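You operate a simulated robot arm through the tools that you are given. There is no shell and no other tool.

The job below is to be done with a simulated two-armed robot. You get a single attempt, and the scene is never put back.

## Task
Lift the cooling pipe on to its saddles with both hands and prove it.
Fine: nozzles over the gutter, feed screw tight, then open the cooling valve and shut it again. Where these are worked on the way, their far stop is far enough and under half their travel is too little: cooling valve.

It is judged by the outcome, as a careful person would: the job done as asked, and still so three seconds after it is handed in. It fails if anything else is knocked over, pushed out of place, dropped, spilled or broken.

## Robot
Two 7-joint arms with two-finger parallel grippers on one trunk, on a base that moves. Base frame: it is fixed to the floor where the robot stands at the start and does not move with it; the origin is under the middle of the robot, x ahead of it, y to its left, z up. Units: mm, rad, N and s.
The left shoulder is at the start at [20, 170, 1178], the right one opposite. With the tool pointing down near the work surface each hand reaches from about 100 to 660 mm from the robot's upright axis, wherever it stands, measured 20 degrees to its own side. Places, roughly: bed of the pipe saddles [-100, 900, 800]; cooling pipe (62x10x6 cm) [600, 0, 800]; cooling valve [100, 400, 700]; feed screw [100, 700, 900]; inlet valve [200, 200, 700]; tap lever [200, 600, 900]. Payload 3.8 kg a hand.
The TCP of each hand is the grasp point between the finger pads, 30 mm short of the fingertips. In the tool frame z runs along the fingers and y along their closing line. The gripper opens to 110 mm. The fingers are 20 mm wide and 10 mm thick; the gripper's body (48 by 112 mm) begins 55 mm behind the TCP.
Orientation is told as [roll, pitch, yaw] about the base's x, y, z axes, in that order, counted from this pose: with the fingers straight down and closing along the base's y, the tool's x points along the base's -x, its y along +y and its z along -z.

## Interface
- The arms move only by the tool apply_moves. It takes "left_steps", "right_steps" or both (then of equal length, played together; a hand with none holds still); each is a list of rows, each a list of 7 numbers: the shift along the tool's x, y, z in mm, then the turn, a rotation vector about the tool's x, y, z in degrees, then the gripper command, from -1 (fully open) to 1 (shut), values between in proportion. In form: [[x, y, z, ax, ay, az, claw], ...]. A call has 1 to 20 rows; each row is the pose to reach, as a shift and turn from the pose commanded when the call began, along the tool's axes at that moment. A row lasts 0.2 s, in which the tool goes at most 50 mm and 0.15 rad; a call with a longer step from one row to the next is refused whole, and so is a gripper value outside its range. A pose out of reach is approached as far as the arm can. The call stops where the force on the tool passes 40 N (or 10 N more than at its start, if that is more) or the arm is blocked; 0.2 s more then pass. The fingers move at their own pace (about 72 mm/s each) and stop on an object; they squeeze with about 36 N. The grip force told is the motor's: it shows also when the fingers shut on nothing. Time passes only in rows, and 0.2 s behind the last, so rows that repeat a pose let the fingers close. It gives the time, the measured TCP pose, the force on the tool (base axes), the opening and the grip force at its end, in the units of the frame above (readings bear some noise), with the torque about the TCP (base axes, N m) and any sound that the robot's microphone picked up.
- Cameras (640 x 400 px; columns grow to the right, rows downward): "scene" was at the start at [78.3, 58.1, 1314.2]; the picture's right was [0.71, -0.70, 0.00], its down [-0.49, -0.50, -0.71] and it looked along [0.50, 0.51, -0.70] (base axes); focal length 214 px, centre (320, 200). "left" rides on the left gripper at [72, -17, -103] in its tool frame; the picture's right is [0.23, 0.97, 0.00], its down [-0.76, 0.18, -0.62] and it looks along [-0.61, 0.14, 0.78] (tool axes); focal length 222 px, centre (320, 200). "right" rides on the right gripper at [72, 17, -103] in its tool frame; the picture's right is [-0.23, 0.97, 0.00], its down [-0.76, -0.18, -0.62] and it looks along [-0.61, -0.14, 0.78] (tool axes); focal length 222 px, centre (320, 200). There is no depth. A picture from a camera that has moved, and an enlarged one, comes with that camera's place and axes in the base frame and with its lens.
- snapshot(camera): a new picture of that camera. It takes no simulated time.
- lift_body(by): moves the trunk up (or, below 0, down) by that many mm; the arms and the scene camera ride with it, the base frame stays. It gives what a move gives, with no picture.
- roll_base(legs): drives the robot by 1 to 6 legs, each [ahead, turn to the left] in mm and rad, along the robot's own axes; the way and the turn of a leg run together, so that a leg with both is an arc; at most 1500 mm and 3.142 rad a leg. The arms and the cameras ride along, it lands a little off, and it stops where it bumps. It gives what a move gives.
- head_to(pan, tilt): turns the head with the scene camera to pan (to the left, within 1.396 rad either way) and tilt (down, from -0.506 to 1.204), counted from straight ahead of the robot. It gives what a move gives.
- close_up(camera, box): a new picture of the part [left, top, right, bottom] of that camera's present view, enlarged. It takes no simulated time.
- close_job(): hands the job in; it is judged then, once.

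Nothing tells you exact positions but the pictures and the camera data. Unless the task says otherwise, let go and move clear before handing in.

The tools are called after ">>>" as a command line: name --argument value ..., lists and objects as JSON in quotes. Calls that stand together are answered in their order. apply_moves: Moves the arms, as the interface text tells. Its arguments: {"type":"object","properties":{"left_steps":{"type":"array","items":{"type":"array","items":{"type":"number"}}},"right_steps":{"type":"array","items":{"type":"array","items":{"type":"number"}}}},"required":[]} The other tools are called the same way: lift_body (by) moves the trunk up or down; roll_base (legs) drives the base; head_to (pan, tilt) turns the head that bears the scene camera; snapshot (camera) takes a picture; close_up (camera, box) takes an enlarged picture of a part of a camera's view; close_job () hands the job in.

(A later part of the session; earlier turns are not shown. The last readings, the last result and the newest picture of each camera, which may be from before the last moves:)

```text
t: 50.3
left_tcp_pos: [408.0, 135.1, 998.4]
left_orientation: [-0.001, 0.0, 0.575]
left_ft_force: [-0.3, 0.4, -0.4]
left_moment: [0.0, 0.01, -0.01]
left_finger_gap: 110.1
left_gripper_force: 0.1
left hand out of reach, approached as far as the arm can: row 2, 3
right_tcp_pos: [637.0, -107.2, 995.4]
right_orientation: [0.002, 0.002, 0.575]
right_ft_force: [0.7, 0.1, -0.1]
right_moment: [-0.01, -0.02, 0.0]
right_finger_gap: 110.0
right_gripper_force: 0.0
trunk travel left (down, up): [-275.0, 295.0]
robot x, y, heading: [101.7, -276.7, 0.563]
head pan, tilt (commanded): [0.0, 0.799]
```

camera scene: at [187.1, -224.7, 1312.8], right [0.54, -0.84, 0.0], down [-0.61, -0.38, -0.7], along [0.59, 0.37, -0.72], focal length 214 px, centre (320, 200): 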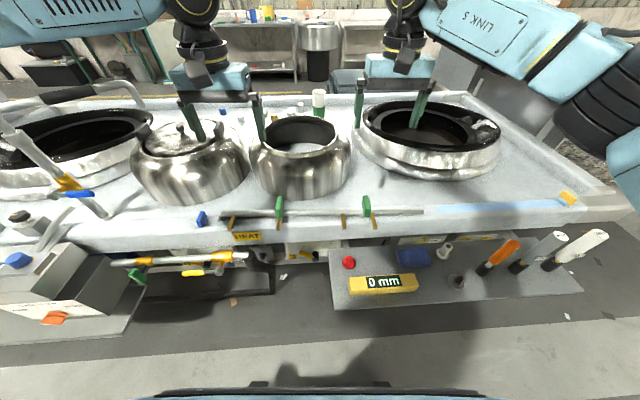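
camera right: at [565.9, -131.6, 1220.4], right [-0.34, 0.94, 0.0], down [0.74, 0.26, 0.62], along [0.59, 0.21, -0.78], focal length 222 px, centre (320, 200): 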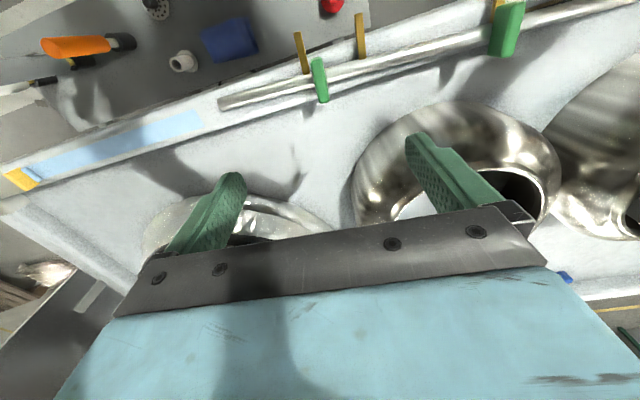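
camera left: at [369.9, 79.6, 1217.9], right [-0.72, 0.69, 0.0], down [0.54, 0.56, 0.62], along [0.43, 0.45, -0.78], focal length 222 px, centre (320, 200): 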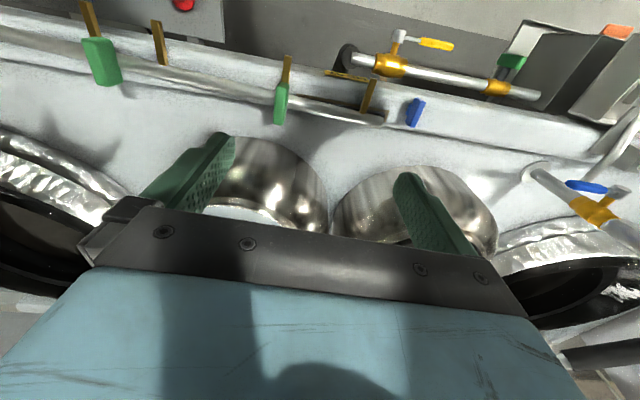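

The left arm is sliding along a limit rather than coming in. I'll draw it back towards the body, shift it inward there, then extend it forward again.

>>> apply_moves --left_steps '[[40, 0, 0, 0, 0, 0, -1], [80, 0, 0, 0, 0, 0, -1], [120, 0, 0, 0, 0, 0, -1], [150, -20, 0, 0, 0, 0, -1], [150, -50, 0, 0, 0, 0, -1], [150, -80, 0, 0, 0, 0, -1]]'

```text
t: 51.7
left_tcp_pos: [319.8, -8.4, 1001.5]
left_orientation: [0.0, -0.002, 0.576]
left_ft_force: [-0.9, 0.8, -0.2]
left_moment: [0.01, 0.0, 0.0]
left_finger_gap: 109.9
left_gripper_force: 0.0
left hand out of reach, approached as far as the arm can: row 6
right_tcp_pos: [635.0, -105.6, 996.6]
right_orientation: [0.0, 0.0, 0.573]
right_ft_force: [-0.3, 0.2, 0.7]
right_moment: [0.0, -0.01, 0.01]
right_finger_gap: 110.0
right_gripper_force: 0.1
trunk travel left (down, up): [-275.0, 295.0]
robot x, y, heading: [99.5, -279.5, 0.564]
head pan, tilt (commanded): [0.0, 0.799]
```

The left arm stops at about 20° from the robot's axis while the right passes it easily, so it is probably a wrist or elbow joint at its limit. I'll look at both arms' postures.

>>> head_to --pan 0.5 --tilt 0.5

>>> snapshot --camera "scene"

>>> head_to --pan -0.5 --tilt 0.5

>>> snapshot --camera "scene"

```text
t: 52.6
left_tcp_pos: [319.2, -8.4, 1000.3]
left_orientation: [0.001, 0.001, 0.572]
left_ft_force: [0.3, 0.8, -0.2]
left_moment: [0.0, 0.02, -0.01]
left_finger_gap: 109.8
left_gripper_force: 0.1
right_tcp_pos: [635.1, -105.7, 996.3]
right_orientation: [0.0, 0.0, 0.575]
right_ft_force: [0.1, -0.8, 0.9]
right_moment: [-0.05, 0.0, 0.0]
right_finger_gap: 110.0
right_gripper_force: 0.0
trunk travel left (down, up): [-275.0, 295.0]
robot x, y, heading: [98.0, -280.6, 0.565]
head pan, tilt (commanded): [0.499, 0.499]
```

```text
taken
camera scene: at [162.5, -188.4, 1338.8], right [0.87, -0.49, 0.0], down [-0.23, -0.42, -0.88], along [0.43, 0.77, -0.48], focal length 214 px, centre (320, 200)
```

scene: 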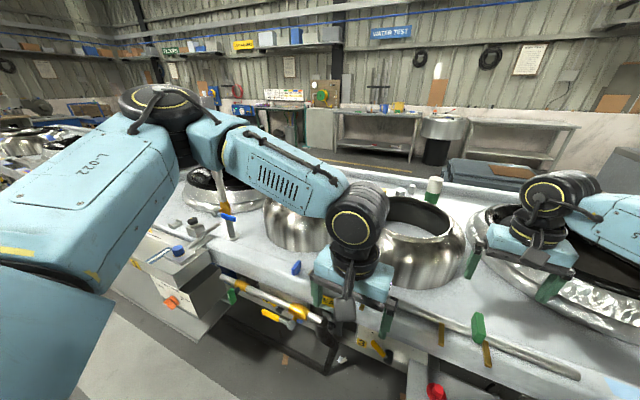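

```text
t: 53.9
left_tcp_pos: [320.0, -8.5, 1000.7]
left_orientation: [0.0, -0.001, 0.571]
left_ft_force: [0.4, 0.1, -0.8]
left_moment: [-0.01, 0.0, -0.01]
left_finger_gap: 110.0
left_gripper_force: 0.0
right_tcp_pos: [635.1, -106.6, 996.2]
right_orientation: [0.001, -0.001, 0.575]
right_ft_force: [-0.7, 0.0, 0.1]
right_moment: [0.01, -0.01, 0.01]
right_finger_gap: 109.8
right_gripper_force: 0.1
trunk travel left (down, up): [-275.0, 295.0]
robot x, y, heading: [103.9, -282.3, 0.564]
head pan, tilt (commanded): [-0.499, 0.499]
```

```text
taken
camera scene: at [209.1, -261.9, 1338.8], right [0.07, -1.0, 0.0], down [-0.48, -0.03, -0.88], along [0.88, 0.06, -0.48], focal length 214 px, centre (320, 200)
```

scene: 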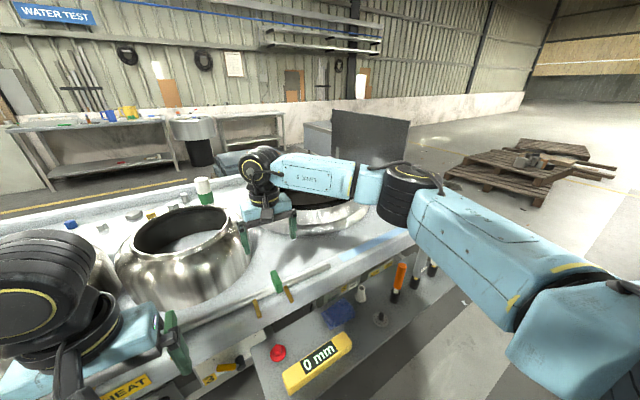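

Both arms hold the elbow out sideways. I'll test whether the left wrist's yaw is the limiting joint by turning it 15° each way while moving inward, clear of everything at z 1000.

>>> apply_moves --left_steps '[[0, 0, 0, 0, 0, 7.5, -1], [0, 0, 0, 0, 0, 15, -1], [0, -20, 0, 0, 0, 15, -1], [0, -40, 0, 0, 0, 15, -1]]'

```text
t: 54.9
left_tcp_pos: [317.8, -14.4, 1011.5]
left_orientation: [0.0, 0.001, 0.313]
left_ft_force: [0.2, 0.2, 0.4]
left_moment: [0.0, 0.0, 0.03]
left_finger_gap: 109.8
left_gripper_force: 0.0
left hand out of reach, approached as far as the arm can: row 3, 4
right_tcp_pos: [635.1, -106.9, 996.5]
right_orientation: [-0.001, -0.001, 0.574]
right_ft_force: [0.2, -0.8, -0.4]
right_moment: [-0.01, 0.0, -0.03]
right_finger_gap: 110.2
right_gripper_force: 0.0
trunk travel left (down, up): [-275.0, 295.0]
robot x, y, heading: [99.9, -279.6, 0.567]
head pan, tilt (commanded): [-0.499, 0.499]
```

>>> apply_moves --left_steps '[[0, 0, 0, 0, 0, -7.5, -1], [0, 0, 0, 0, 0, -15, -1], [0, 0, 0, 0, 0, -22.5, -1], [0, 0, 0, 0, 0, -30, -1], [0, -20, 0, 0, 0, -30, -1], [0, -40, 0, 0, 0, -30, -1]]'

```text
t: 56.3
left_tcp_pos: [308.8, -23.8, 1020.9]
left_orientation: [-0.002, 0.002, 0.835]
left_ft_force: [0.8, -0.5, -0.5]
left_moment: [-0.02, 0.02, 0.01]
left_finger_gap: 110.0
left_gripper_force: 0.0
left hand out of reach, approached as far as the arm can: row 5, 6
right_tcp_pos: [636.3, -106.5, 996.4]
right_orientation: [0.0, 0.0, 0.574]
right_ft_force: [0.1, 0.0, -0.6]
right_moment: [0.03, 0.0, 0.02]
right_finger_gap: 110.1
right_gripper_force: 0.1
trunk travel left (down, up): [-275.0, 295.0]
robot x, y, heading: [100.0, -278.9, 0.565]
head pan, tilt (commanded): [-0.499, 0.499]
```

Yaw is not the limit: this left arm just cannot come further inward than about 20° in its present posture. So I'll stand some 113 mm further right, letting the left hand work 24° to its side and the right hand near the middle. I'll first park the left hand at its new working place.

>>> apply_moves --left_steps '[[-9, 32, 5, 0, 0, 4, -1], [-17, 63, 10, 0, 0, 8, -1], [-26, 95, 15, 0, 0, 12, -1], [-35, 126, 20, 0, 0, 15, -1], [-80, 114, 20, 0, 0, 15, -1], [-125, 101, 20, 0, 0, 15, -1], [-170, 89, 20, 0, 0, 15, -1], [-214, 77, 20, 0, 0, 15, -1]]'

>>> lift_body --by 120

>>> roll_base --legs '[[-120, 0], [0, -1.571], [113, 0], [0, 1.579], [120, 0]]'

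```text
t: 58.1
left_tcp_pos: [395.5, 187.9, 998.4]
left_orientation: [0.0, 0.002, 0.574]
left_ft_force: [-0.5, 0.3, -0.4]
left_moment: [0.0, 0.0, 0.01]
left_finger_gap: 109.9
left_gripper_force: 0.1
right_tcp_pos: [635.3, -106.2, 996.1]
right_orientation: [-0.001, 0.0, 0.574]
right_ft_force: [-0.5, 0.8, -0.1]
right_moment: [0.02, 0.01, -0.02]
right_finger_gap: 110.1
right_gripper_force: 0.2
trunk travel left (down, up): [-275.0, 295.0]
robot x, y, heading: [102.1, -280.2, 0.568]
head pan, tilt (commanded): [-0.499, 0.499]
```

```text
t: 59.6
left_tcp_pos: [395.0, 185.3, 1120.4]
left_orientation: [0.001, -0.001, 0.574]
left_ft_force: [0.2, -0.1, -0.3]
left_moment: [0.01, 0.0, 0.01]
left_finger_gap: 109.9
left_gripper_force: 0.0
right_tcp_pos: [636.1, -107.3, 1115.3]
right_orientation: [0.0, 0.001, 0.573]
right_ft_force: [0.4, -0.4, 0.5]
right_moment: [0.0, 0.03, 0.01]
right_finger_gap: 110.0
right_gripper_force: 0.1
trunk travel left (down, up): [-395.0, 175.0]
robot x, y, heading: [99.8, -281.9, 0.567]
head pan, tilt (commanded): [-0.499, 0.499]
```

```text
t: 70.1
left_tcp_pos: [450.6, 92.3, 1120.5]
left_orientation: [0.0, 0.0, 0.576]
left_ft_force: [-0.4, -1.0, -0.4]
left_moment: [0.0, 0.02, -0.02]
left_finger_gap: 110.1
left_gripper_force: 0.1
right_tcp_pos: [692.6, -199.3, 1115.2]
right_orientation: [0.0, 0.001, 0.577]
right_ft_force: [0.3, -0.2, 0.6]
right_moment: [-0.05, 0.03, 0.0]
right_finger_gap: 110.0
right_gripper_force: 0.1
trunk travel left (down, up): [-395.0, 175.0]
robot x, y, heading: [157.0, -382.1, 0.564]
head pan, tilt (commanded): [-0.499, 0.499]
```

Now both hands go over their grips and the trunk comes back down, leaving the fingers about 140 mm above; then hand-camera views for fine alignment.

>>> apply_moves --left_steps '[[-15, -2, 0, 0, 0, 0, -1], [-31, -3, 0, 0, 0, 0, -1], [-47, -5, 0, 0, 0, 0, -1]]' --right_steps '[[-1, 36, 0, 0, 0, 0, -1], [-1, 72, 0, 0, 0, 0, -1], [-2, 108, 0, 0, 0, 0, -1]]'

>>> lift_body --by -120

>>> head_to --pan 0.15 --tilt 0.8

>>> snapshot --camera "left"

>>> snapshot --camera "right"

>>> snapshot --camera "scene"

```text
t: 70.9
left_tcp_pos: [473.1, 111.6, 1123.0]
left_orientation: [-0.001, 0.0, 0.576]
left_ft_force: [0.0, 0.0, -0.3]
left_moment: [0.01, -0.01, 0.02]
left_finger_gap: 110.0
left_gripper_force: 0.1
left hand out of reach, approached as far as the arm can: row 2, 3
right_tcp_pos: [634.0, -108.4, 1115.9]
right_orientation: [0.001, 0.001, 0.576]
right_ft_force: [0.0, 0.4, 0.3]
right_moment: [-0.01, -0.02, -0.01]
right_finger_gap: 110.3
right_gripper_force: 0.0
trunk travel left (down, up): [-395.0, 175.0]
robot x, y, heading: [156.7, -371.5, 0.564]
head pan, tilt (commanded): [-0.499, 0.499]
```

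```text
t: 72.4
left_tcp_pos: [473.8, 109.7, 1003.5]
left_orientation: [0.002, -0.001, 0.576]
left_ft_force: [-0.1, 0.3, -0.4]
left_moment: [-0.03, -0.04, 0.02]
left_finger_gap: 109.8
left_gripper_force: 0.1
right_tcp_pos: [635.0, -108.0, 995.3]
right_orientation: [0.0, 0.0, 0.578]
right_ft_force: [-0.2, 0.4, 0.1]
right_moment: [0.02, 0.01, 0.03]
right_finger_gap: 109.9
right_gripper_force: 0.1
trunk travel left (down, up): [-275.0, 295.0]
robot x, y, heading: [158.9, -373.3, 0.568]
head pan, tilt (commanded): [-0.499, 0.499]
```

```text
t: 73.4
left_tcp_pos: [474.6, 109.9, 1003.1]
left_orientation: [0.001, -0.001, 0.575]
left_ft_force: [-0.3, 0.1, 0.1]
left_moment: [0.03, 0.0, -0.01]
left_finger_gap: 110.0
left_gripper_force: 0.1
right_tcp_pos: [635.5, -108.7, 994.5]
right_orientation: [0.0, 0.0, 0.578]
right_ft_force: [0.3, -0.5, 0.0]
right_moment: [0.0, 0.01, -0.04]
right_finger_gap: 109.9
right_gripper_force: 0.1
trunk travel left (down, up): [-275.0, 295.0]
robot x, y, heading: [157.4, -372.6, 0.566]
head pan, tilt (commanded): [0.15, 0.799]
```

```text
taken
camera left: at [422.5, 56.8, 1107.2], right [-0.72, 0.69, 0.0], down [0.54, 0.56, 0.62], along [0.43, 0.45, -0.78], focal length 222 px, centre (320, 200)
```

left: 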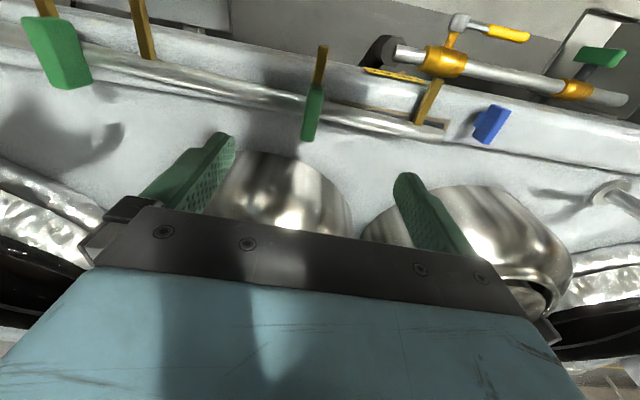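

```text
taken
camera right: at [565.4, -133.8, 1099.9], right [-0.34, 0.94, 0.0], down [0.74, 0.27, 0.62], along [0.59, 0.21, -0.78], focal length 222 px, centre (320, 200)
```

right: 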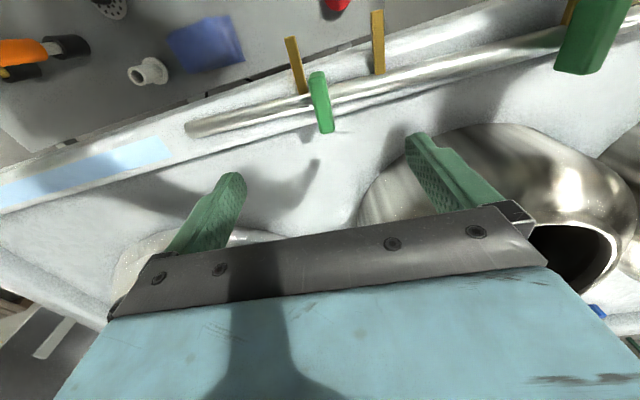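

```text
taken
camera scene: at [236.8, -310.5, 1312.9], right [0.66, -0.75, 0.0], down [-0.54, -0.47, -0.7], along [0.53, 0.46, -0.72], focal length 214 px, centre (320, 200)
```

scene: 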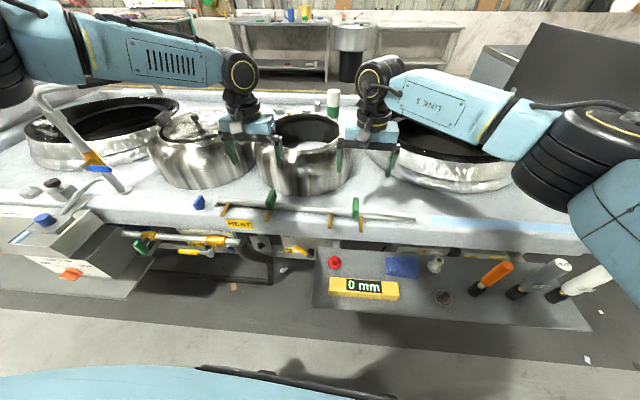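

The right hand sits nicely over its grip, but the left is again at a limit (526 mm ahead, 237 mm left in the robot's frame). Its elbow is raised, so I'll swing it out and low at long reach, hoping the elbow drops, and then sweep it inward.

>>> apply_moves --left_steps '[[12, 40, 0, 0, 0, 0, -1], [24, 80, 0, 0, 0, 0, -1], [36, 120, 0, 0, 0, 0, -1], [46, 163, 0, 0, 0, 0, -1], [46, 163, 40, 0, 0, 0, -1], [46, 163, 80, 0, 0, 0, -1], [46, 163, 110, 0, 0, 0, -1]]'

>>> snapshot --camera "scene"

```text
t: 75.0
left_tcp_pos: [347.5, 220.7, 892.6]
left_orientation: [0.0, 0.0, 0.577]
left_ft_force: [-0.7, -0.1, 0.0]
left_moment: [-0.02, 0.01, -0.01]
left_finger_gap: 110.1
left_gripper_force: 0.0
right_tcp_pos: [635.6, -108.1, 995.4]
right_orientation: [0.0, 0.0, 0.579]
right_ft_force: [-0.1, 0.3, 0.3]
right_moment: [0.02, 0.01, 0.0]
right_finger_gap: 109.9
right_gripper_force: 0.0
trunk travel left (down, up): [-275.0, 295.0]
robot x, y, heading: [157.5, -368.8, 0.569]
head pan, tilt (commanded): [0.15, 0.799]
```

```text
taken
camera scene: at [237.0, -310.2, 1312.8], right [0.66, -0.75, 0.0], down [-0.54, -0.47, -0.7], along [0.52, 0.46, -0.72], focal length 214 px, centre (320, 200)
```

scene: 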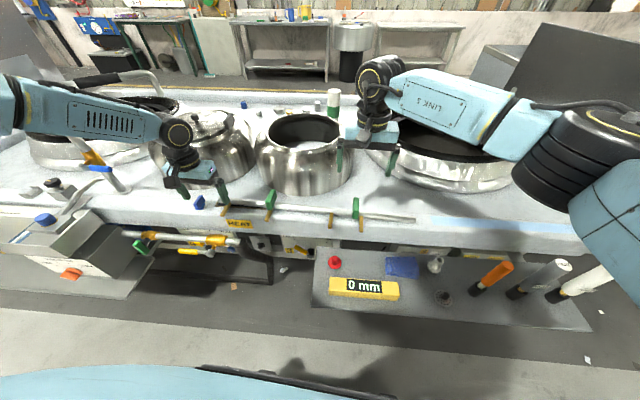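

The left elbow is lower now. I'll raise the hand slightly so the fingertips clear the grip tops, and sweep it inward towards the left grip.

>>> apply_moves --left_steps '[[0, 0, -40, 0, 0, 0, -1], [-16, -41, -40, 0, 0, 0, -1], [-32, -83, -40, 0, 0, 0, -1], [-48, -124, -40, 0, 0, 0, -1], [-64, -166, -40, 0, 0, 0, -1]]'

>>> snapshot --camera "scene"

```text
t: 76.2
left_tcp_pos: [454.3, 117.1, 951.6]
left_orientation: [-0.002, -0.001, 0.579]
left_ft_force: [0.0, -1.0, 0.7]
left_moment: [-0.01, 0.03, 0.0]
left_finger_gap: 110.0
left_gripper_force: 0.0
left hand out of reach, approached as far as the arm can: row 4, 5
right_tcp_pos: [634.7, -109.6, 996.6]
right_orientation: [0.001, 0.001, 0.578]
right_ft_force: [0.1, -0.1, -0.1]
right_moment: [0.0, 0.02, -0.03]
right_finger_gap: 110.0
right_gripper_force: 0.0
trunk travel left (down, up): [-275.0, 295.0]
robot x, y, heading: [157.2, -375.0, 0.568]
head pan, tilt (commanded): [0.15, 0.799]
```

```text
taken
camera scene: at [236.6, -310.7, 1312.9], right [0.66, -0.75, 0.0], down [-0.54, -0.47, -0.7], along [0.53, 0.46, -0.72], focal length 214 px, centre (320, 200)
```

scene: 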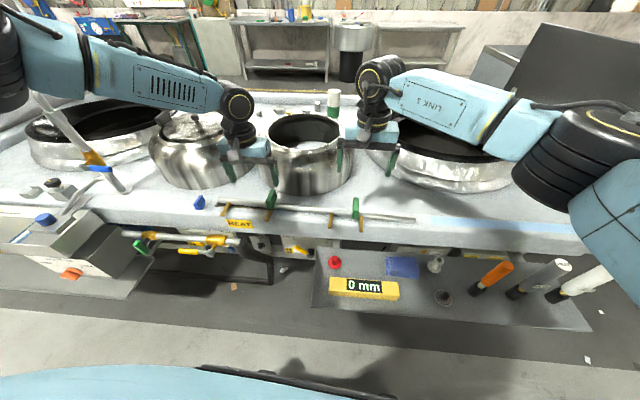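

The data fit a joint limit: the left upper arm cannot swing inward past about 54°. I'll therefore stand with the robot turned 0.3 rad clockwise to the pipe, so the left grip lies about 490 mm ahead and 300 mm left, the right one 570 ahead and 50 left. Trunk up first, then the base moves.

>>> lift_body --by 200

>>> roll_base --legs '[[-120, 0], [0, 0.666], [136, 0], [0, -0.96]]'

>>> head_to --pan 0.3 --tilt 0.8

>>> snapshot --camera "scene"

```text
t: 78.4
left_tcp_pos: [454.6, 115.9, 1150.0]
left_orientation: [0.0, -0.003, 0.579]
left_ft_force: [0.1, -0.3, 0.7]
left_moment: [0.01, 0.01, -0.02]
left_finger_gap: 110.1
left_gripper_force: 0.1
right_tcp_pos: [635.8, -109.0, 1194.6]
right_orientation: [0.001, 0.001, 0.578]
right_ft_force: [0.4, 0.4, 1.3]
right_moment: [-0.01, -0.04, -0.01]
right_finger_gap: 109.9
right_gripper_force: 0.1
trunk travel left (down, up): [-475.0, 95.0]
robot x, y, heading: [157.7, -372.3, 0.569]
head pan, tilt (commanded): [0.15, 0.799]
```

```text
t: 84.8
left_tcp_pos: [532.7, 72.6, 1151.4]
left_orientation: [-0.001, -0.002, 0.278]
left_ft_force: [0.5, -0.1, -0.5]
left_moment: [0.0, 0.05, 0.0]
left_finger_gap: 110.1
left_gripper_force: 0.1
right_tcp_pos: [637.7, -197.3, 1196.3]
right_orientation: [0.0, 0.001, 0.275]
right_ft_force: [-0.3, -0.2, -1.1]
right_moment: [0.03, 0.02, 0.0]
right_finger_gap: 110.1
right_gripper_force: 0.1
trunk travel left (down, up): [-475.0, 95.0]
robot x, y, heading: [101.5, -311.4, 0.267]
head pan, tilt (commanded): [0.15, 0.799]
```

```text
t: 85.5
left_tcp_pos: [530.7, 72.0, 1149.6]
left_orientation: [0.0, -0.001, 0.28]
left_ft_force: [-0.5, 0.1, 0.1]
left_moment: [-0.01, 0.0, -0.05]
left_finger_gap: 109.9
left_gripper_force: 0.0
right_tcp_pos: [637.8, -197.7, 1195.2]
right_orientation: [0.001, 0.001, 0.278]
right_ft_force: [-0.1, 0.5, -0.4]
right_moment: [0.04, 0.01, -0.01]
right_finger_gap: 110.2
right_gripper_force: 0.0
trunk travel left (down, up): [-475.0, 95.0]
robot x, y, heading: [105.3, -314.4, 0.268]
head pan, tilt (commanded): [0.3, 0.799]
```

```text
taken
camera scene: at [192.3, -261.8, 1512.8], right [0.54, -0.84, 0.0], down [-0.6, -0.39, -0.7], along [0.59, 0.38, -0.72], focal length 214 px, centre (320, 200)
```

scene: 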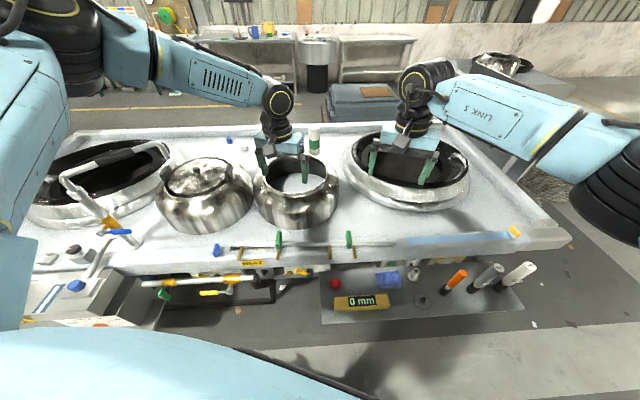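

I'm at the skewed stance. Hands now shift over the grips and turn 17° to line up with the pipe, then the trunk goes down again.

>>> apply_moves --left_steps '[[8, 17, 0, 0, 0, -5.6, -1], [17, 34, 0, 0, 0, -11.3, -1], [25, 51, 0, 0, 0, -16.9, -1]]' --right_steps '[[-7, 29, 0, 0, 0, -5.6, -1], [-15, 58, 0, 0, 0, -11.3, -1], [-23, 87, 0, 0, 0, -16.9, -1]]'

>>> lift_body --by -200

>>> snapshot --camera "left"

>>> snapshot --camera "right"

>>> snapshot --camera "scene"

```text
t: 86.3
left_tcp_pos: [492.3, 117.4, 1149.5]
left_orientation: [-0.004, -0.002, 0.577]
left_ft_force: [0.8, 0.0, 0.8]
left_moment: [-0.05, -0.01, -0.04]
left_finger_gap: 110.1
left_gripper_force: 0.0
right_tcp_pos: [634.3, -104.2, 1196.4]
right_orientation: [-0.003, -0.001, 0.575]
right_ft_force: [-1.1, 0.8, -0.4]
right_moment: [-0.01, 0.03, -0.03]
right_finger_gap: 110.0
right_gripper_force: 0.0
trunk travel left (down, up): [-475.0, 95.0]
robot x, y, heading: [103.0, -310.4, 0.268]
head pan, tilt (commanded): [0.3, 0.799]
```

```text
t: 88.4
left_tcp_pos: [494.4, 113.8, 949.6]
left_orientation: [-0.001, 0.0, 0.572]
left_ft_force: [-0.3, -0.3, -0.9]
left_moment: [0.04, 0.0, -0.01]
left_finger_gap: 110.1
left_gripper_force: 0.1
right_tcp_pos: [636.0, -106.3, 996.4]
right_orientation: [-0.001, -0.001, 0.572]
right_ft_force: [0.6, 0.7, -0.4]
right_moment: [0.0, -0.01, 0.02]
right_finger_gap: 109.9
right_gripper_force: 0.0
trunk travel left (down, up): [-275.0, 295.0]
robot x, y, heading: [107.9, -309.0, 0.27]
head pan, tilt (commanded): [0.3, 0.799]
```

```text
taken
camera left: at [442.0, 61.3, 1054.5], right [-0.72, 0.69, 0.0], down [0.54, 0.56, 0.62], along [0.43, 0.45, -0.78], focal length 222 px, centre (320, 200)
```

left: 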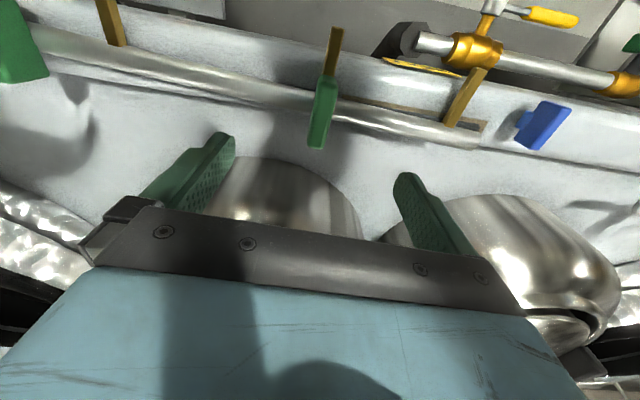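

```text
taken
camera right: at [566.6, -131.4, 1100.0], right [-0.34, 0.94, 0.0], down [0.74, 0.26, 0.62], along [0.59, 0.21, -0.78], focal length 222 px, centre (320, 200)
```

right: 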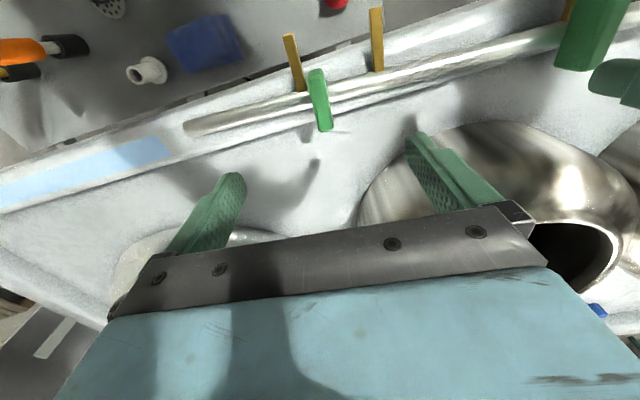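

```text
taken
camera scene: at [192.2, -261.8, 1312.9], right [0.54, -0.84, 0.0], down [-0.6, -0.39, -0.7], along [0.59, 0.38, -0.72], focal length 214 px, centre (320, 200)
```

scene: 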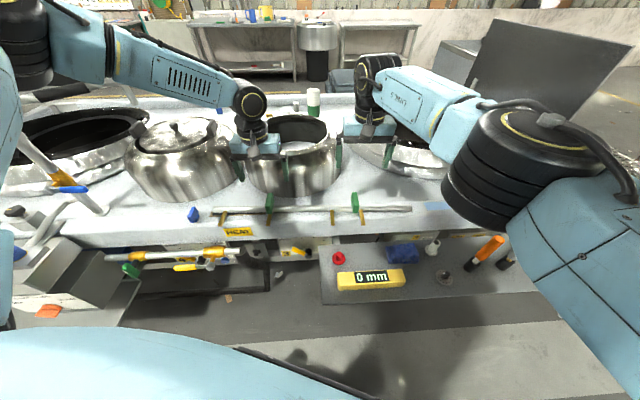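

Both grips appear right where the fingers will close: column about 320 in each hand view. I'll take close-ups to judge the grip's height before descending.

>>> close_up --camera "left" --box '[240, 20, 400, 120]'

>>> close_up --camera "right" --box '[240, 40, 400, 140]'

>>> close_up --camera "scene" --box '[200, 170, 420, 307]'

```text
4.00 times, centred on (320, 70) of left
camera zoom: at [442.0, 61.3, 1054.5], right [-0.72, 0.69, 0.0], down [0.54, 0.56, 0.62], along [0.43, 0.45, -0.78], focal length 888 px, centre (320, 720)
```

zoom: 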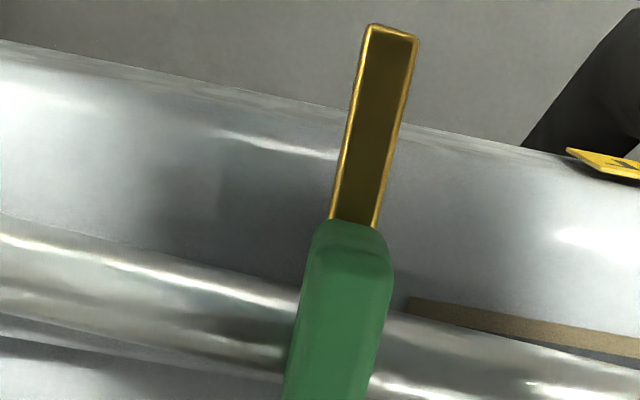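

```text
4.00 times, centred on (320, 90) of right
camera zoom: at [566.6, -131.4, 1100.0], right [-0.34, 0.94, 0.0], down [0.74, 0.26, 0.62], along [0.59, 0.21, -0.78], focal length 888 px, centre (320, 640)
```

zoom: 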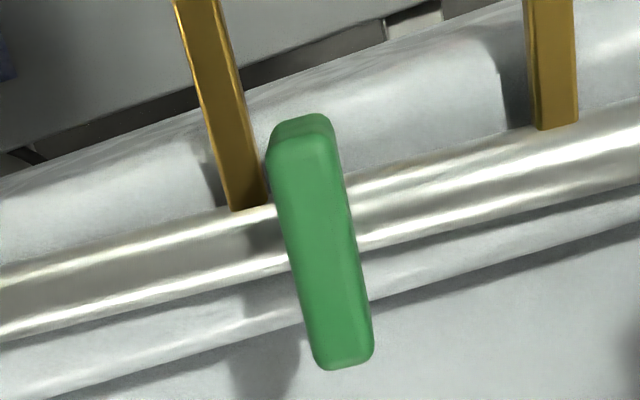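

```text
2.91 times, centred on (310, 238) of scene
camera zoom: at [192.2, -261.8, 1312.9], right [0.54, -0.84, 0.0], down [-0.6, -0.39, -0.7], along [0.59, 0.38, -0.72], focal length 624 px, centre (349, 88)
```

zoom: 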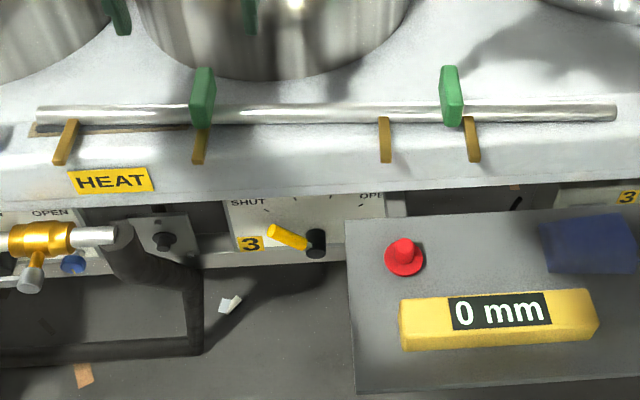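

The grips look like bars about 63 mm across the pipe, 18 mm thick along it, with tops near z 835 above a 22 mm pipe (axis near z 787). Fingertips must stop just above the pipe, so TCP about z 835. First down to about 862.

>>> apply_moves --left_steps '[[0, 0, 30, 0, 0, 0, -1], [0, 0, 60, 0, 0, 0, -1], [0, 0, 88, 0, 0, 0, -1], [0, 0, 88, 0, 0, 0, -1]]' --right_steps '[[0, 0, 45, 0, 0, 0, -1], [0, 0, 90, 0, 0, 0, -1], [0, 0, 134, 0, 0, 0, -1], [0, 0, 134, 0, 0, 0, -1]]'

>>> snapshot --camera "left"

>>> snapshot --camera "right"

>>> close_up --camera "scene" --box '[200, 130, 420, 267]'

```text
t: 89.4
left_tcp_pos: [485.8, 115.3, 870.1]
left_orientation: [-0.002, -0.003, 0.574]
left_ft_force: [1.4, -0.9, -1.1]
left_moment: [-0.01, -0.01, 0.0]
left_finger_gap: 110.0
left_gripper_force: 0.0
left hand out of reach, approached as far as the arm can: row 3, 4
right_tcp_pos: [630.2, -115.4, 862.6]
right_orientation: [-0.001, -0.003, 0.576]
right_ft_force: [-0.3, 0.2, 0.2]
right_moment: [0.04, -0.03, -0.01]
right_finger_gap: 110.2
right_gripper_force: 0.1
right hand out of reach, approached as far as the arm can: row 2, 3, 4
trunk travel left (down, up): [-275.0, 295.0]
robot x, y, heading: [104.1, -304.7, 0.27]
head pan, tilt (commanded): [0.3, 0.799]
```

```text
taken
camera left: at [433.8, 62.9, 974.4], right [-0.72, 0.7, 0.0], down [0.54, 0.56, 0.62], along [0.44, 0.45, -0.78], focal length 222 px, centre (320, 200)
```

left: 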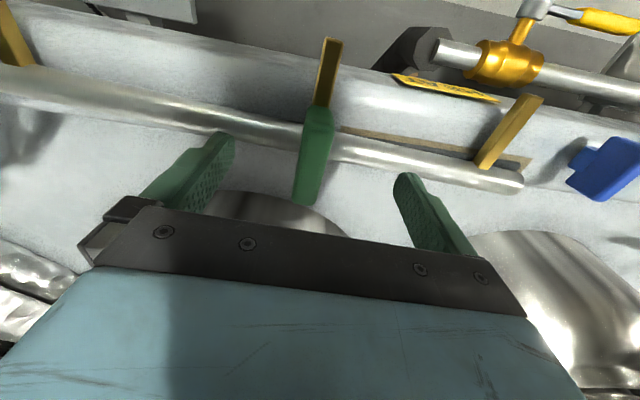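

```text
taken
camera right: at [559.4, -140.6, 967.0], right [-0.34, 0.94, 0.0], down [0.74, 0.26, 0.62], along [0.59, 0.21, -0.78], focal length 222 px, centre (320, 200)
```

right: 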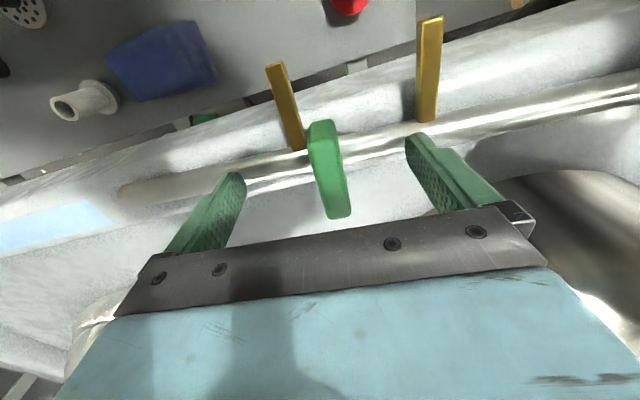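

```text
2.91 times, centred on (310, 198) of scene
camera zoom: at [192.4, -262.3, 1312.9], right [0.54, -0.84, 0.0], down [-0.6, -0.39, -0.7], along [0.59, 0.38, -0.72], focal length 624 px, centre (349, 204)
```

zoom: 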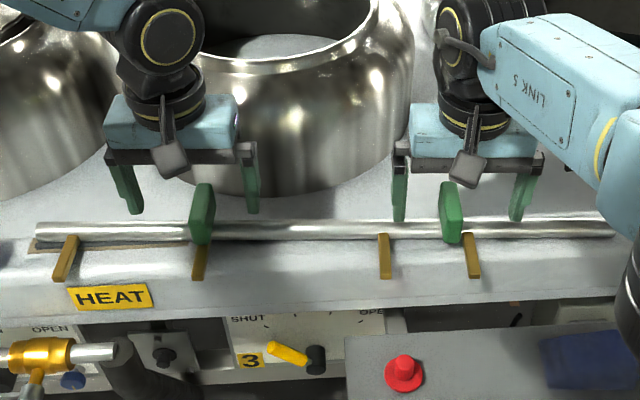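

At this height both arms hit a reach limit and drifted a few mm, because the hands are too far below the shoulders. I'll raise the hands 140 mm relative to the body and then lower the trunk by 130 mm, so they hang at nearly shoulder level.

>>> apply_moves --left_steps '[[0, -2, -47, 0, 0, 0, -1], [0, -4, -94, 0, 0, 0, -1], [0, -5, -140, 0, 0, 0, -1]]' --right_steps '[[-2, 2, -47, 0, 0, 0, -1], [-5, 4, -94, 0, 0, 0, -1], [-7, 6, -140, 0, 0, 0, -1]]'

>>> lift_body --by -130

>>> snapshot --camera "left"

>>> snapshot --camera "right"

>>> snapshot --camera "scene"

```text
t: 90.2
left_tcp_pos: [486.8, 109.6, 1013.3]
left_orientation: [-0.002, -0.002, 0.572]
left_ft_force: [0.6, -0.1, -0.2]
left_moment: [0.0, -0.04, 0.02]
left_finger_gap: 110.0
left_gripper_force: 0.0
right_tcp_pos: [630.1, -110.5, 1005.5]
right_orientation: [0.001, -0.001, 0.573]
right_ft_force: [0.4, -0.2, -0.1]
right_moment: [0.0, 0.0, 0.0]
right_finger_gap: 109.7
right_gripper_force: 0.0
trunk travel left (down, up): [-275.0, 295.0]
robot x, y, heading: [101.7, -313.0, 0.275]
head pan, tilt (commanded): [0.3, 0.799]
```

```text
t: 91.8
left_tcp_pos: [487.5, 111.2, 881.7]
left_orientation: [-0.002, -0.002, 0.572]
left_ft_force: [0.3, 0.7, 0.5]
left_moment: [0.01, -0.02, 0.02]
left_finger_gap: 110.0
left_gripper_force: 0.1
right_tcp_pos: [631.8, -108.3, 873.2]
right_orientation: [0.0, 0.0, 0.573]
right_ft_force: [0.4, 0.7, -0.1]
right_moment: [0.0, 0.01, -0.03]
right_finger_gap: 110.1
right_gripper_force: 0.0
trunk travel left (down, up): [-145.0, 425.0]
robot x, y, heading: [104.4, -313.8, 0.267]
head pan, tilt (commanded): [0.3, 0.799]
```

```text
taken
camera left: at [435.8, 57.9, 985.7], right [-0.72, 0.69, 0.0], down [0.54, 0.56, 0.62], along [0.43, 0.45, -0.78], focal length 222 px, centre (320, 200)
```

left: 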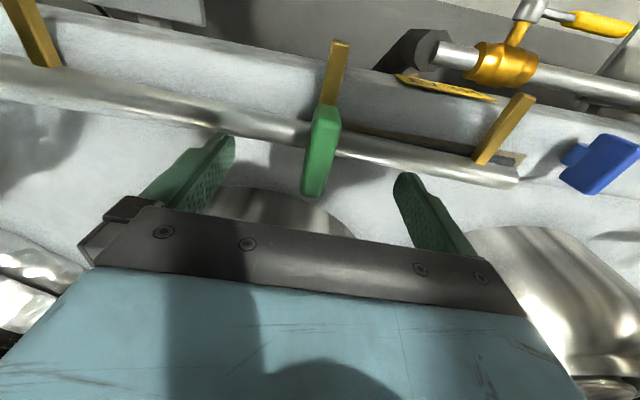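

```text
taken
camera right: at [562.5, -132.7, 978.7], right [-0.34, 0.94, 0.0], down [0.74, 0.26, 0.62], along [0.59, 0.21, -0.78], focal length 222 px, centre (320, 200)
```

right: 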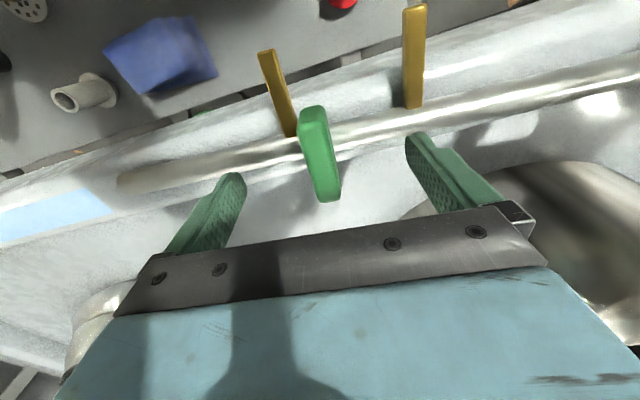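

```text
taken
camera scene: at [192.2, -261.8, 1183.0], right [0.54, -0.84, 0.0], down [-0.6, -0.39, -0.7], along [0.59, 0.38, -0.72], focal length 214 px, centre (320, 200)
```

scene: 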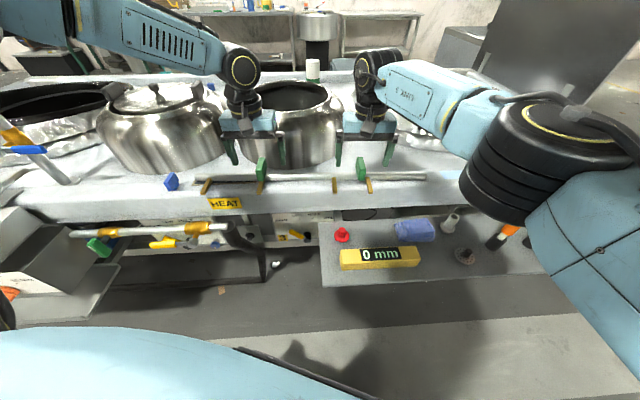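

Both hands are centred on their grips within a couple of millimetres. Descending now to TCP about z 838, fingers still open.

>>> apply_moves --left_steps '[[0, 0, 12, 0, 0, 0, -1], [0, 0, 24, 0, 0, 0, -1], [0, 0, 36, 0, 0, 0, -1], [0, 0, 44, 0, 0, 0, -1]]' --right_steps '[[0, 0, 10, 0, 0, 0, -1], [0, 0, 20, 0, 0, 0, -1], [0, 0, 30, 0, 0, 0, -1], [0, 0, 35, 0, 0, 0, -1]]'

>>> snapshot --camera "left"

>>> snapshot --camera "right"

>>> close_up --camera "scene" --box '[200, 110, 420, 247]'

```text
t: 92.8
left_tcp_pos: [488.6, 112.0, 851.6]
left_orientation: [-0.001, -0.019, 0.576]
left_ft_force: [-5.6, 1.0, 22.2]
left_moment: [0.97, 0.99, 0.44]
left_finger_gap: 110.0
left_gripper_force: 0.1
right_tcp_pos: [633.3, -107.3, 850.6]
right_orientation: [0.001, -0.022, 0.573]
right_ft_force: [0.4, -1.1, 17.6]
right_moment: [-0.33, -0.04, 0.2]
right_finger_gap: 109.8
right_gripper_force: 0.2
trunk travel left (down, up): [-145.0, 425.0]
robot x, y, heading: [102.8, -314.5, 0.27]
head pan, tilt (commanded): [0.3, 0.799]
stopped in row 4 (left hand): the force on the tool passed its limit at 51 N (the readings are from after the stop); the commanded pose is now the measured one
```

```text
taken
camera left: at [435.9, 57.6, 955.1], right [-0.72, 0.69, -0.01], down [0.53, 0.56, 0.64], along [0.45, 0.46, -0.77], focal length 222 px, centre (320, 200)
```

left: 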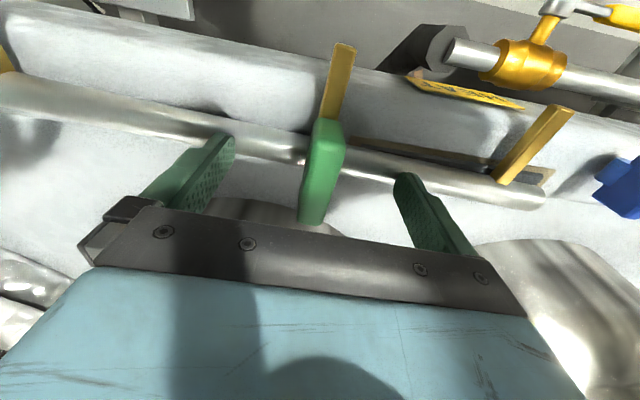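

```text
taken
camera right: at [562.1, -133.2, 954.8], right [-0.34, 0.94, 0.01], down [0.72, 0.26, 0.64], along [0.6, 0.22, -0.77], focal length 222 px, centre (320, 200)
```

right: 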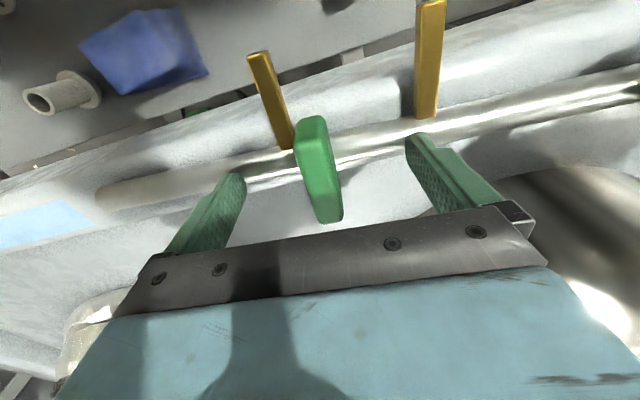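

```text
2.91 times, centred on (310, 178) of scene
camera zoom: at [189.3, -263.6, 1183.4], right [0.54, -0.84, 0.0], down [-0.6, -0.39, -0.7], along [0.59, 0.38, -0.71], focal length 624 px, centre (349, 262)
```

zoom: 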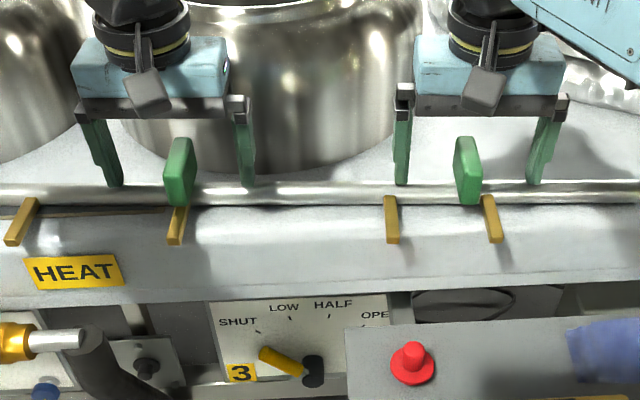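

Both fingertip pairs touched the pipe at the same height, so its top is at about z 821. I'll rise 4 mm, square the tools again and close both grippers on the grips.

>>> apply_moves --left_steps '[[0, 0, -4, 0, 1.1, 0, -1], [0, 0, -4, 0, 1.1, 0, -1], [0, 0, -4, 0, 1.1, 0, 0], [0, 0, -4, 0, 1.1, 0, 0.5], [0, 0, -4, 0, 1.1, 0, 1], [0, 0, -4, 0, 1.1, 0, 1], [0, 0, -4, 0, 1.1, 0, 1], [0, 0, -4, 0, 1.1, 0, 1]]' --right_steps '[[0, 0, -4, 0, 1.2, 0, -1], [0, 0, -4, 0, 1.2, 0, -1], [0, 0, -4, 0, 1.2, 0, 0], [0, 0, -4, 0, 1.2, 0, 0.5], [0, 0, -4, 0, 1.2, 0, 1], [0, 0, -4, 0, 1.2, 0, 1], [0, 0, -4, 0, 1.2, 0, 1], [0, 0, -4, 0, 1.2, 0, 1]]'

>>> snapshot --camera "left"

>>> snapshot --camera "right"

>>> close_up --camera "scene" --box '[200, 110, 420, 247]'

```text
t: 94.5
left_tcp_pos: [491.3, 111.1, 852.2]
left_orientation: [-0.003, 0.005, 0.573]
left_ft_force: [8.0, -9.9, 3.4]
left_moment: [0.19, 0.03, 0.54]
left_finger_gap: 17.9
left_gripper_force: 36.2
right_tcp_pos: [634.1, -106.9, 852.6]
right_orientation: [0.001, 0.005, 0.575]
right_ft_force: [-5.7, 4.6, 8.5]
right_moment: [-0.41, -0.23, 0.31]
right_finger_gap: 18.1
right_gripper_force: 36.0
trunk travel left (down, up): [-145.0, 425.0]
robot x, y, heading: [103.7, -308.7, 0.27]
head pan, tilt (commanded): [0.3, 0.799]
```

```text
taken
camera left: at [439.4, 58.5, 956.8], right [-0.72, 0.7, 0.0], down [0.55, 0.57, 0.62], along [0.43, 0.44, -0.79], focal length 222 px, centre (320, 200)
```

left: 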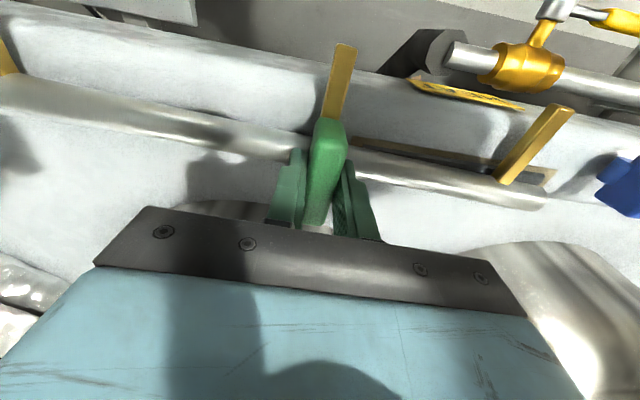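

```text
taken
camera right: at [564.8, -131.2, 956.7], right [-0.34, 0.94, 0.0], down [0.74, 0.27, 0.62], along [0.58, 0.21, -0.79], focal length 222 px, centre (320, 200)
```

right: 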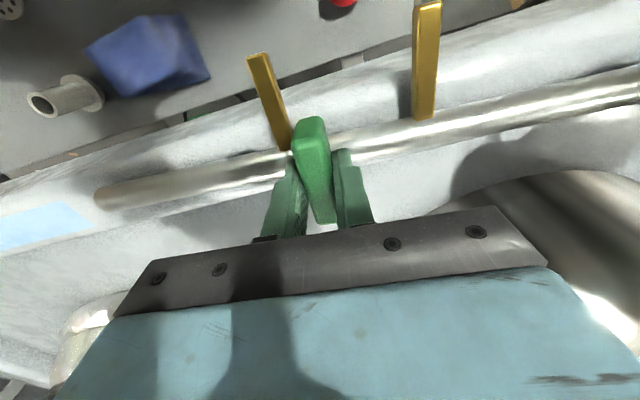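

```text
2.91 times, centred on (310, 178) of scene
camera zoom: at [191.8, -262.6, 1182.9], right [0.54, -0.84, 0.0], down [-0.6, -0.39, -0.7], along [0.59, 0.38, -0.72], focal length 624 px, centre (349, 262)
```

zoom: 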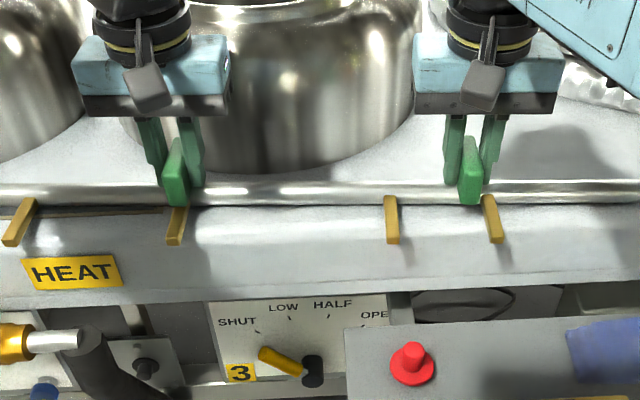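

Both grips are held (18 mm gap, 36 N each). I'll lift 40 mm with the trunk first so both hands rise exactly together, and check.

>>> lift_body --by 40

>>> snapshot --camera "scene"

>>> snapshot --camera "right"

>>> snapshot --camera "left"

```text
t: 95.4
left_tcp_pos: [490.0, 113.8, 892.1]
left_orientation: [-0.001, 0.009, 0.573]
left_ft_force: [0.3, 0.1, -0.9]
left_moment: [0.0, -0.02, 0.02]
left_finger_gap: 0.0
left_gripper_force: 36.2
right_tcp_pos: [636.0, -107.7, 890.8]
right_orientation: [0.0, 0.007, 0.573]
right_ft_force: [0.4, 0.5, 0.1]
right_moment: [-0.04, -0.01, 0.0]
right_finger_gap: 0.0
right_gripper_force: 36.0
trunk travel left (down, up): [-185.0, 385.0]
robot x, y, heading: [100.9, -306.4, 0.262]
head pan, tilt (commanded): [0.3, 0.799]
```

```text
taken
camera scene: at [192.4, -261.6, 1222.8], right [0.54, -0.84, 0.0], down [-0.6, -0.39, -0.7], along [0.59, 0.38, -0.72], focal length 214 px, centre (320, 200)
```

scene: 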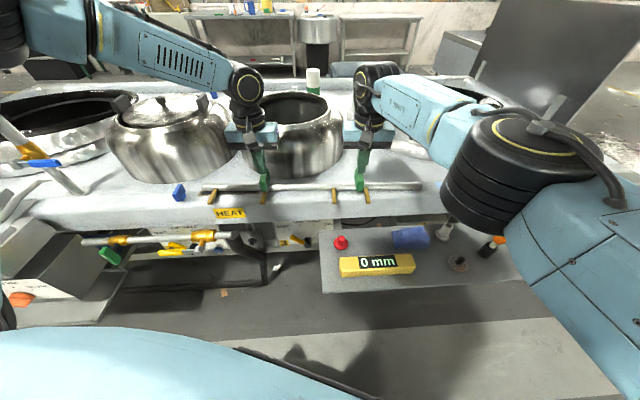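

```text
taken
camera right: at [566.3, -131.2, 996.1], right [-0.34, 0.94, 0.0], down [0.74, 0.27, 0.62], along [0.58, 0.21, -0.79], focal length 222 px, centre (320, 200)
```

right: 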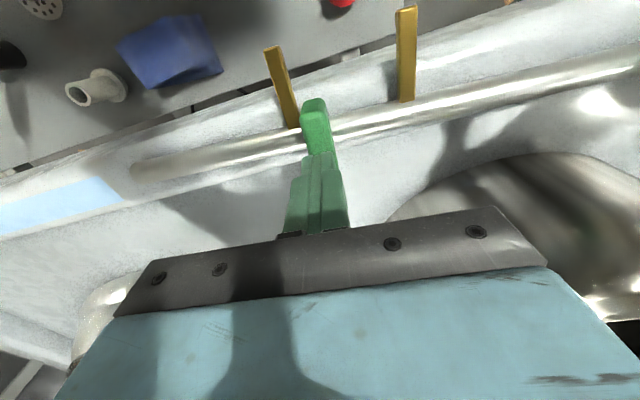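

```text
taken
camera left: at [439.3, 60.6, 996.0], right [-0.72, 0.69, 0.0], down [0.55, 0.57, 0.62], along [0.43, 0.45, -0.79], focal length 222 px, centre (320, 200)
```

left: 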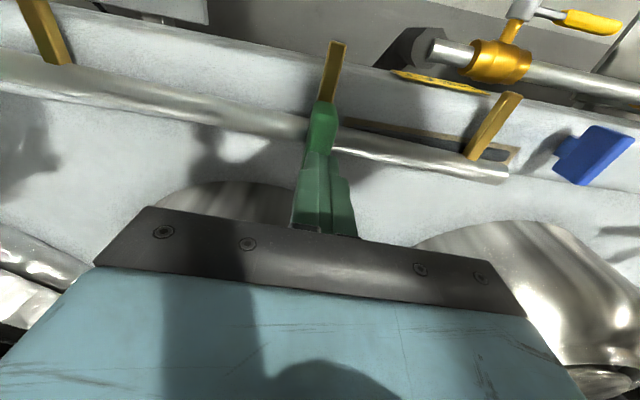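

The fingers slipped off both grips during the lift; the pipe seems to have stayed where it was. I'll look closely at how high the grips really are.

>>> close_up --camera "scene" --box '[200, 110, 420, 247]'

>>> close_up --camera "left" --box '[240, 80, 400, 180]'

>>> close_up --camera "right" --box '[240, 80, 400, 180]'

```text
2.91 times, centred on (310, 178) of scene
camera zoom: at [192.4, -261.6, 1222.8], right [0.54, -0.84, 0.0], down [-0.6, -0.39, -0.7], along [0.59, 0.38, -0.72], focal length 624 px, centre (349, 262)
```

zoom: 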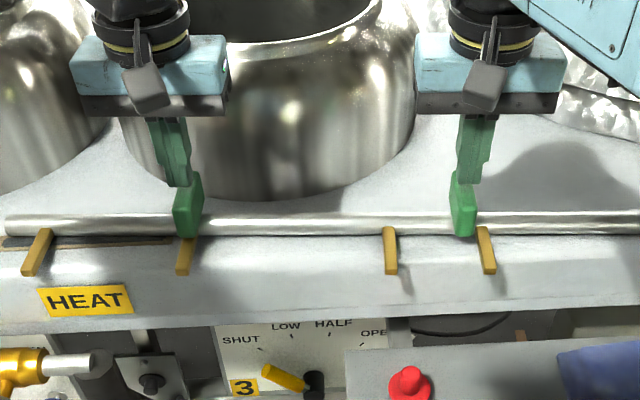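

```text
4.00 times, centred on (320, 130) of left
camera zoom: at [439.3, 60.6, 996.0], right [-0.72, 0.69, 0.0], down [0.55, 0.57, 0.62], along [0.43, 0.45, -0.79], focal length 888 px, centre (320, 480)
```

zoom: 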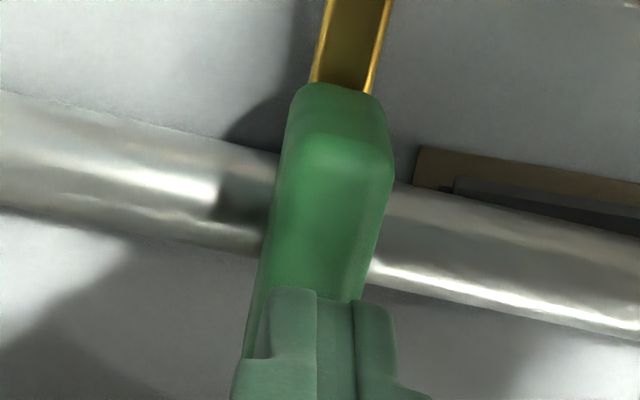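

```text
4.00 times, centred on (320, 130) of right
camera zoom: at [566.3, -131.2, 996.1], right [-0.34, 0.94, 0.0], down [0.74, 0.27, 0.62], along [0.58, 0.21, -0.79], focal length 888 px, centre (320, 480)
```

zoom: 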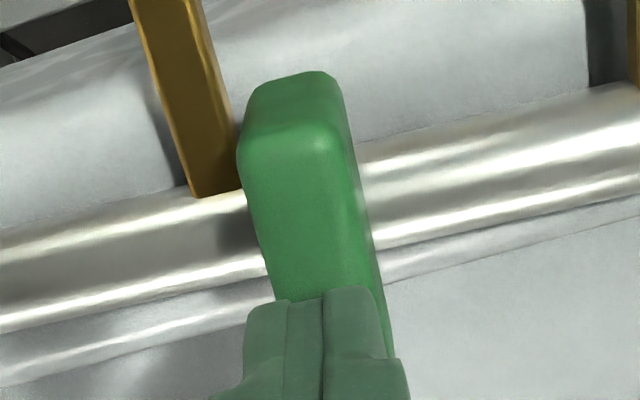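

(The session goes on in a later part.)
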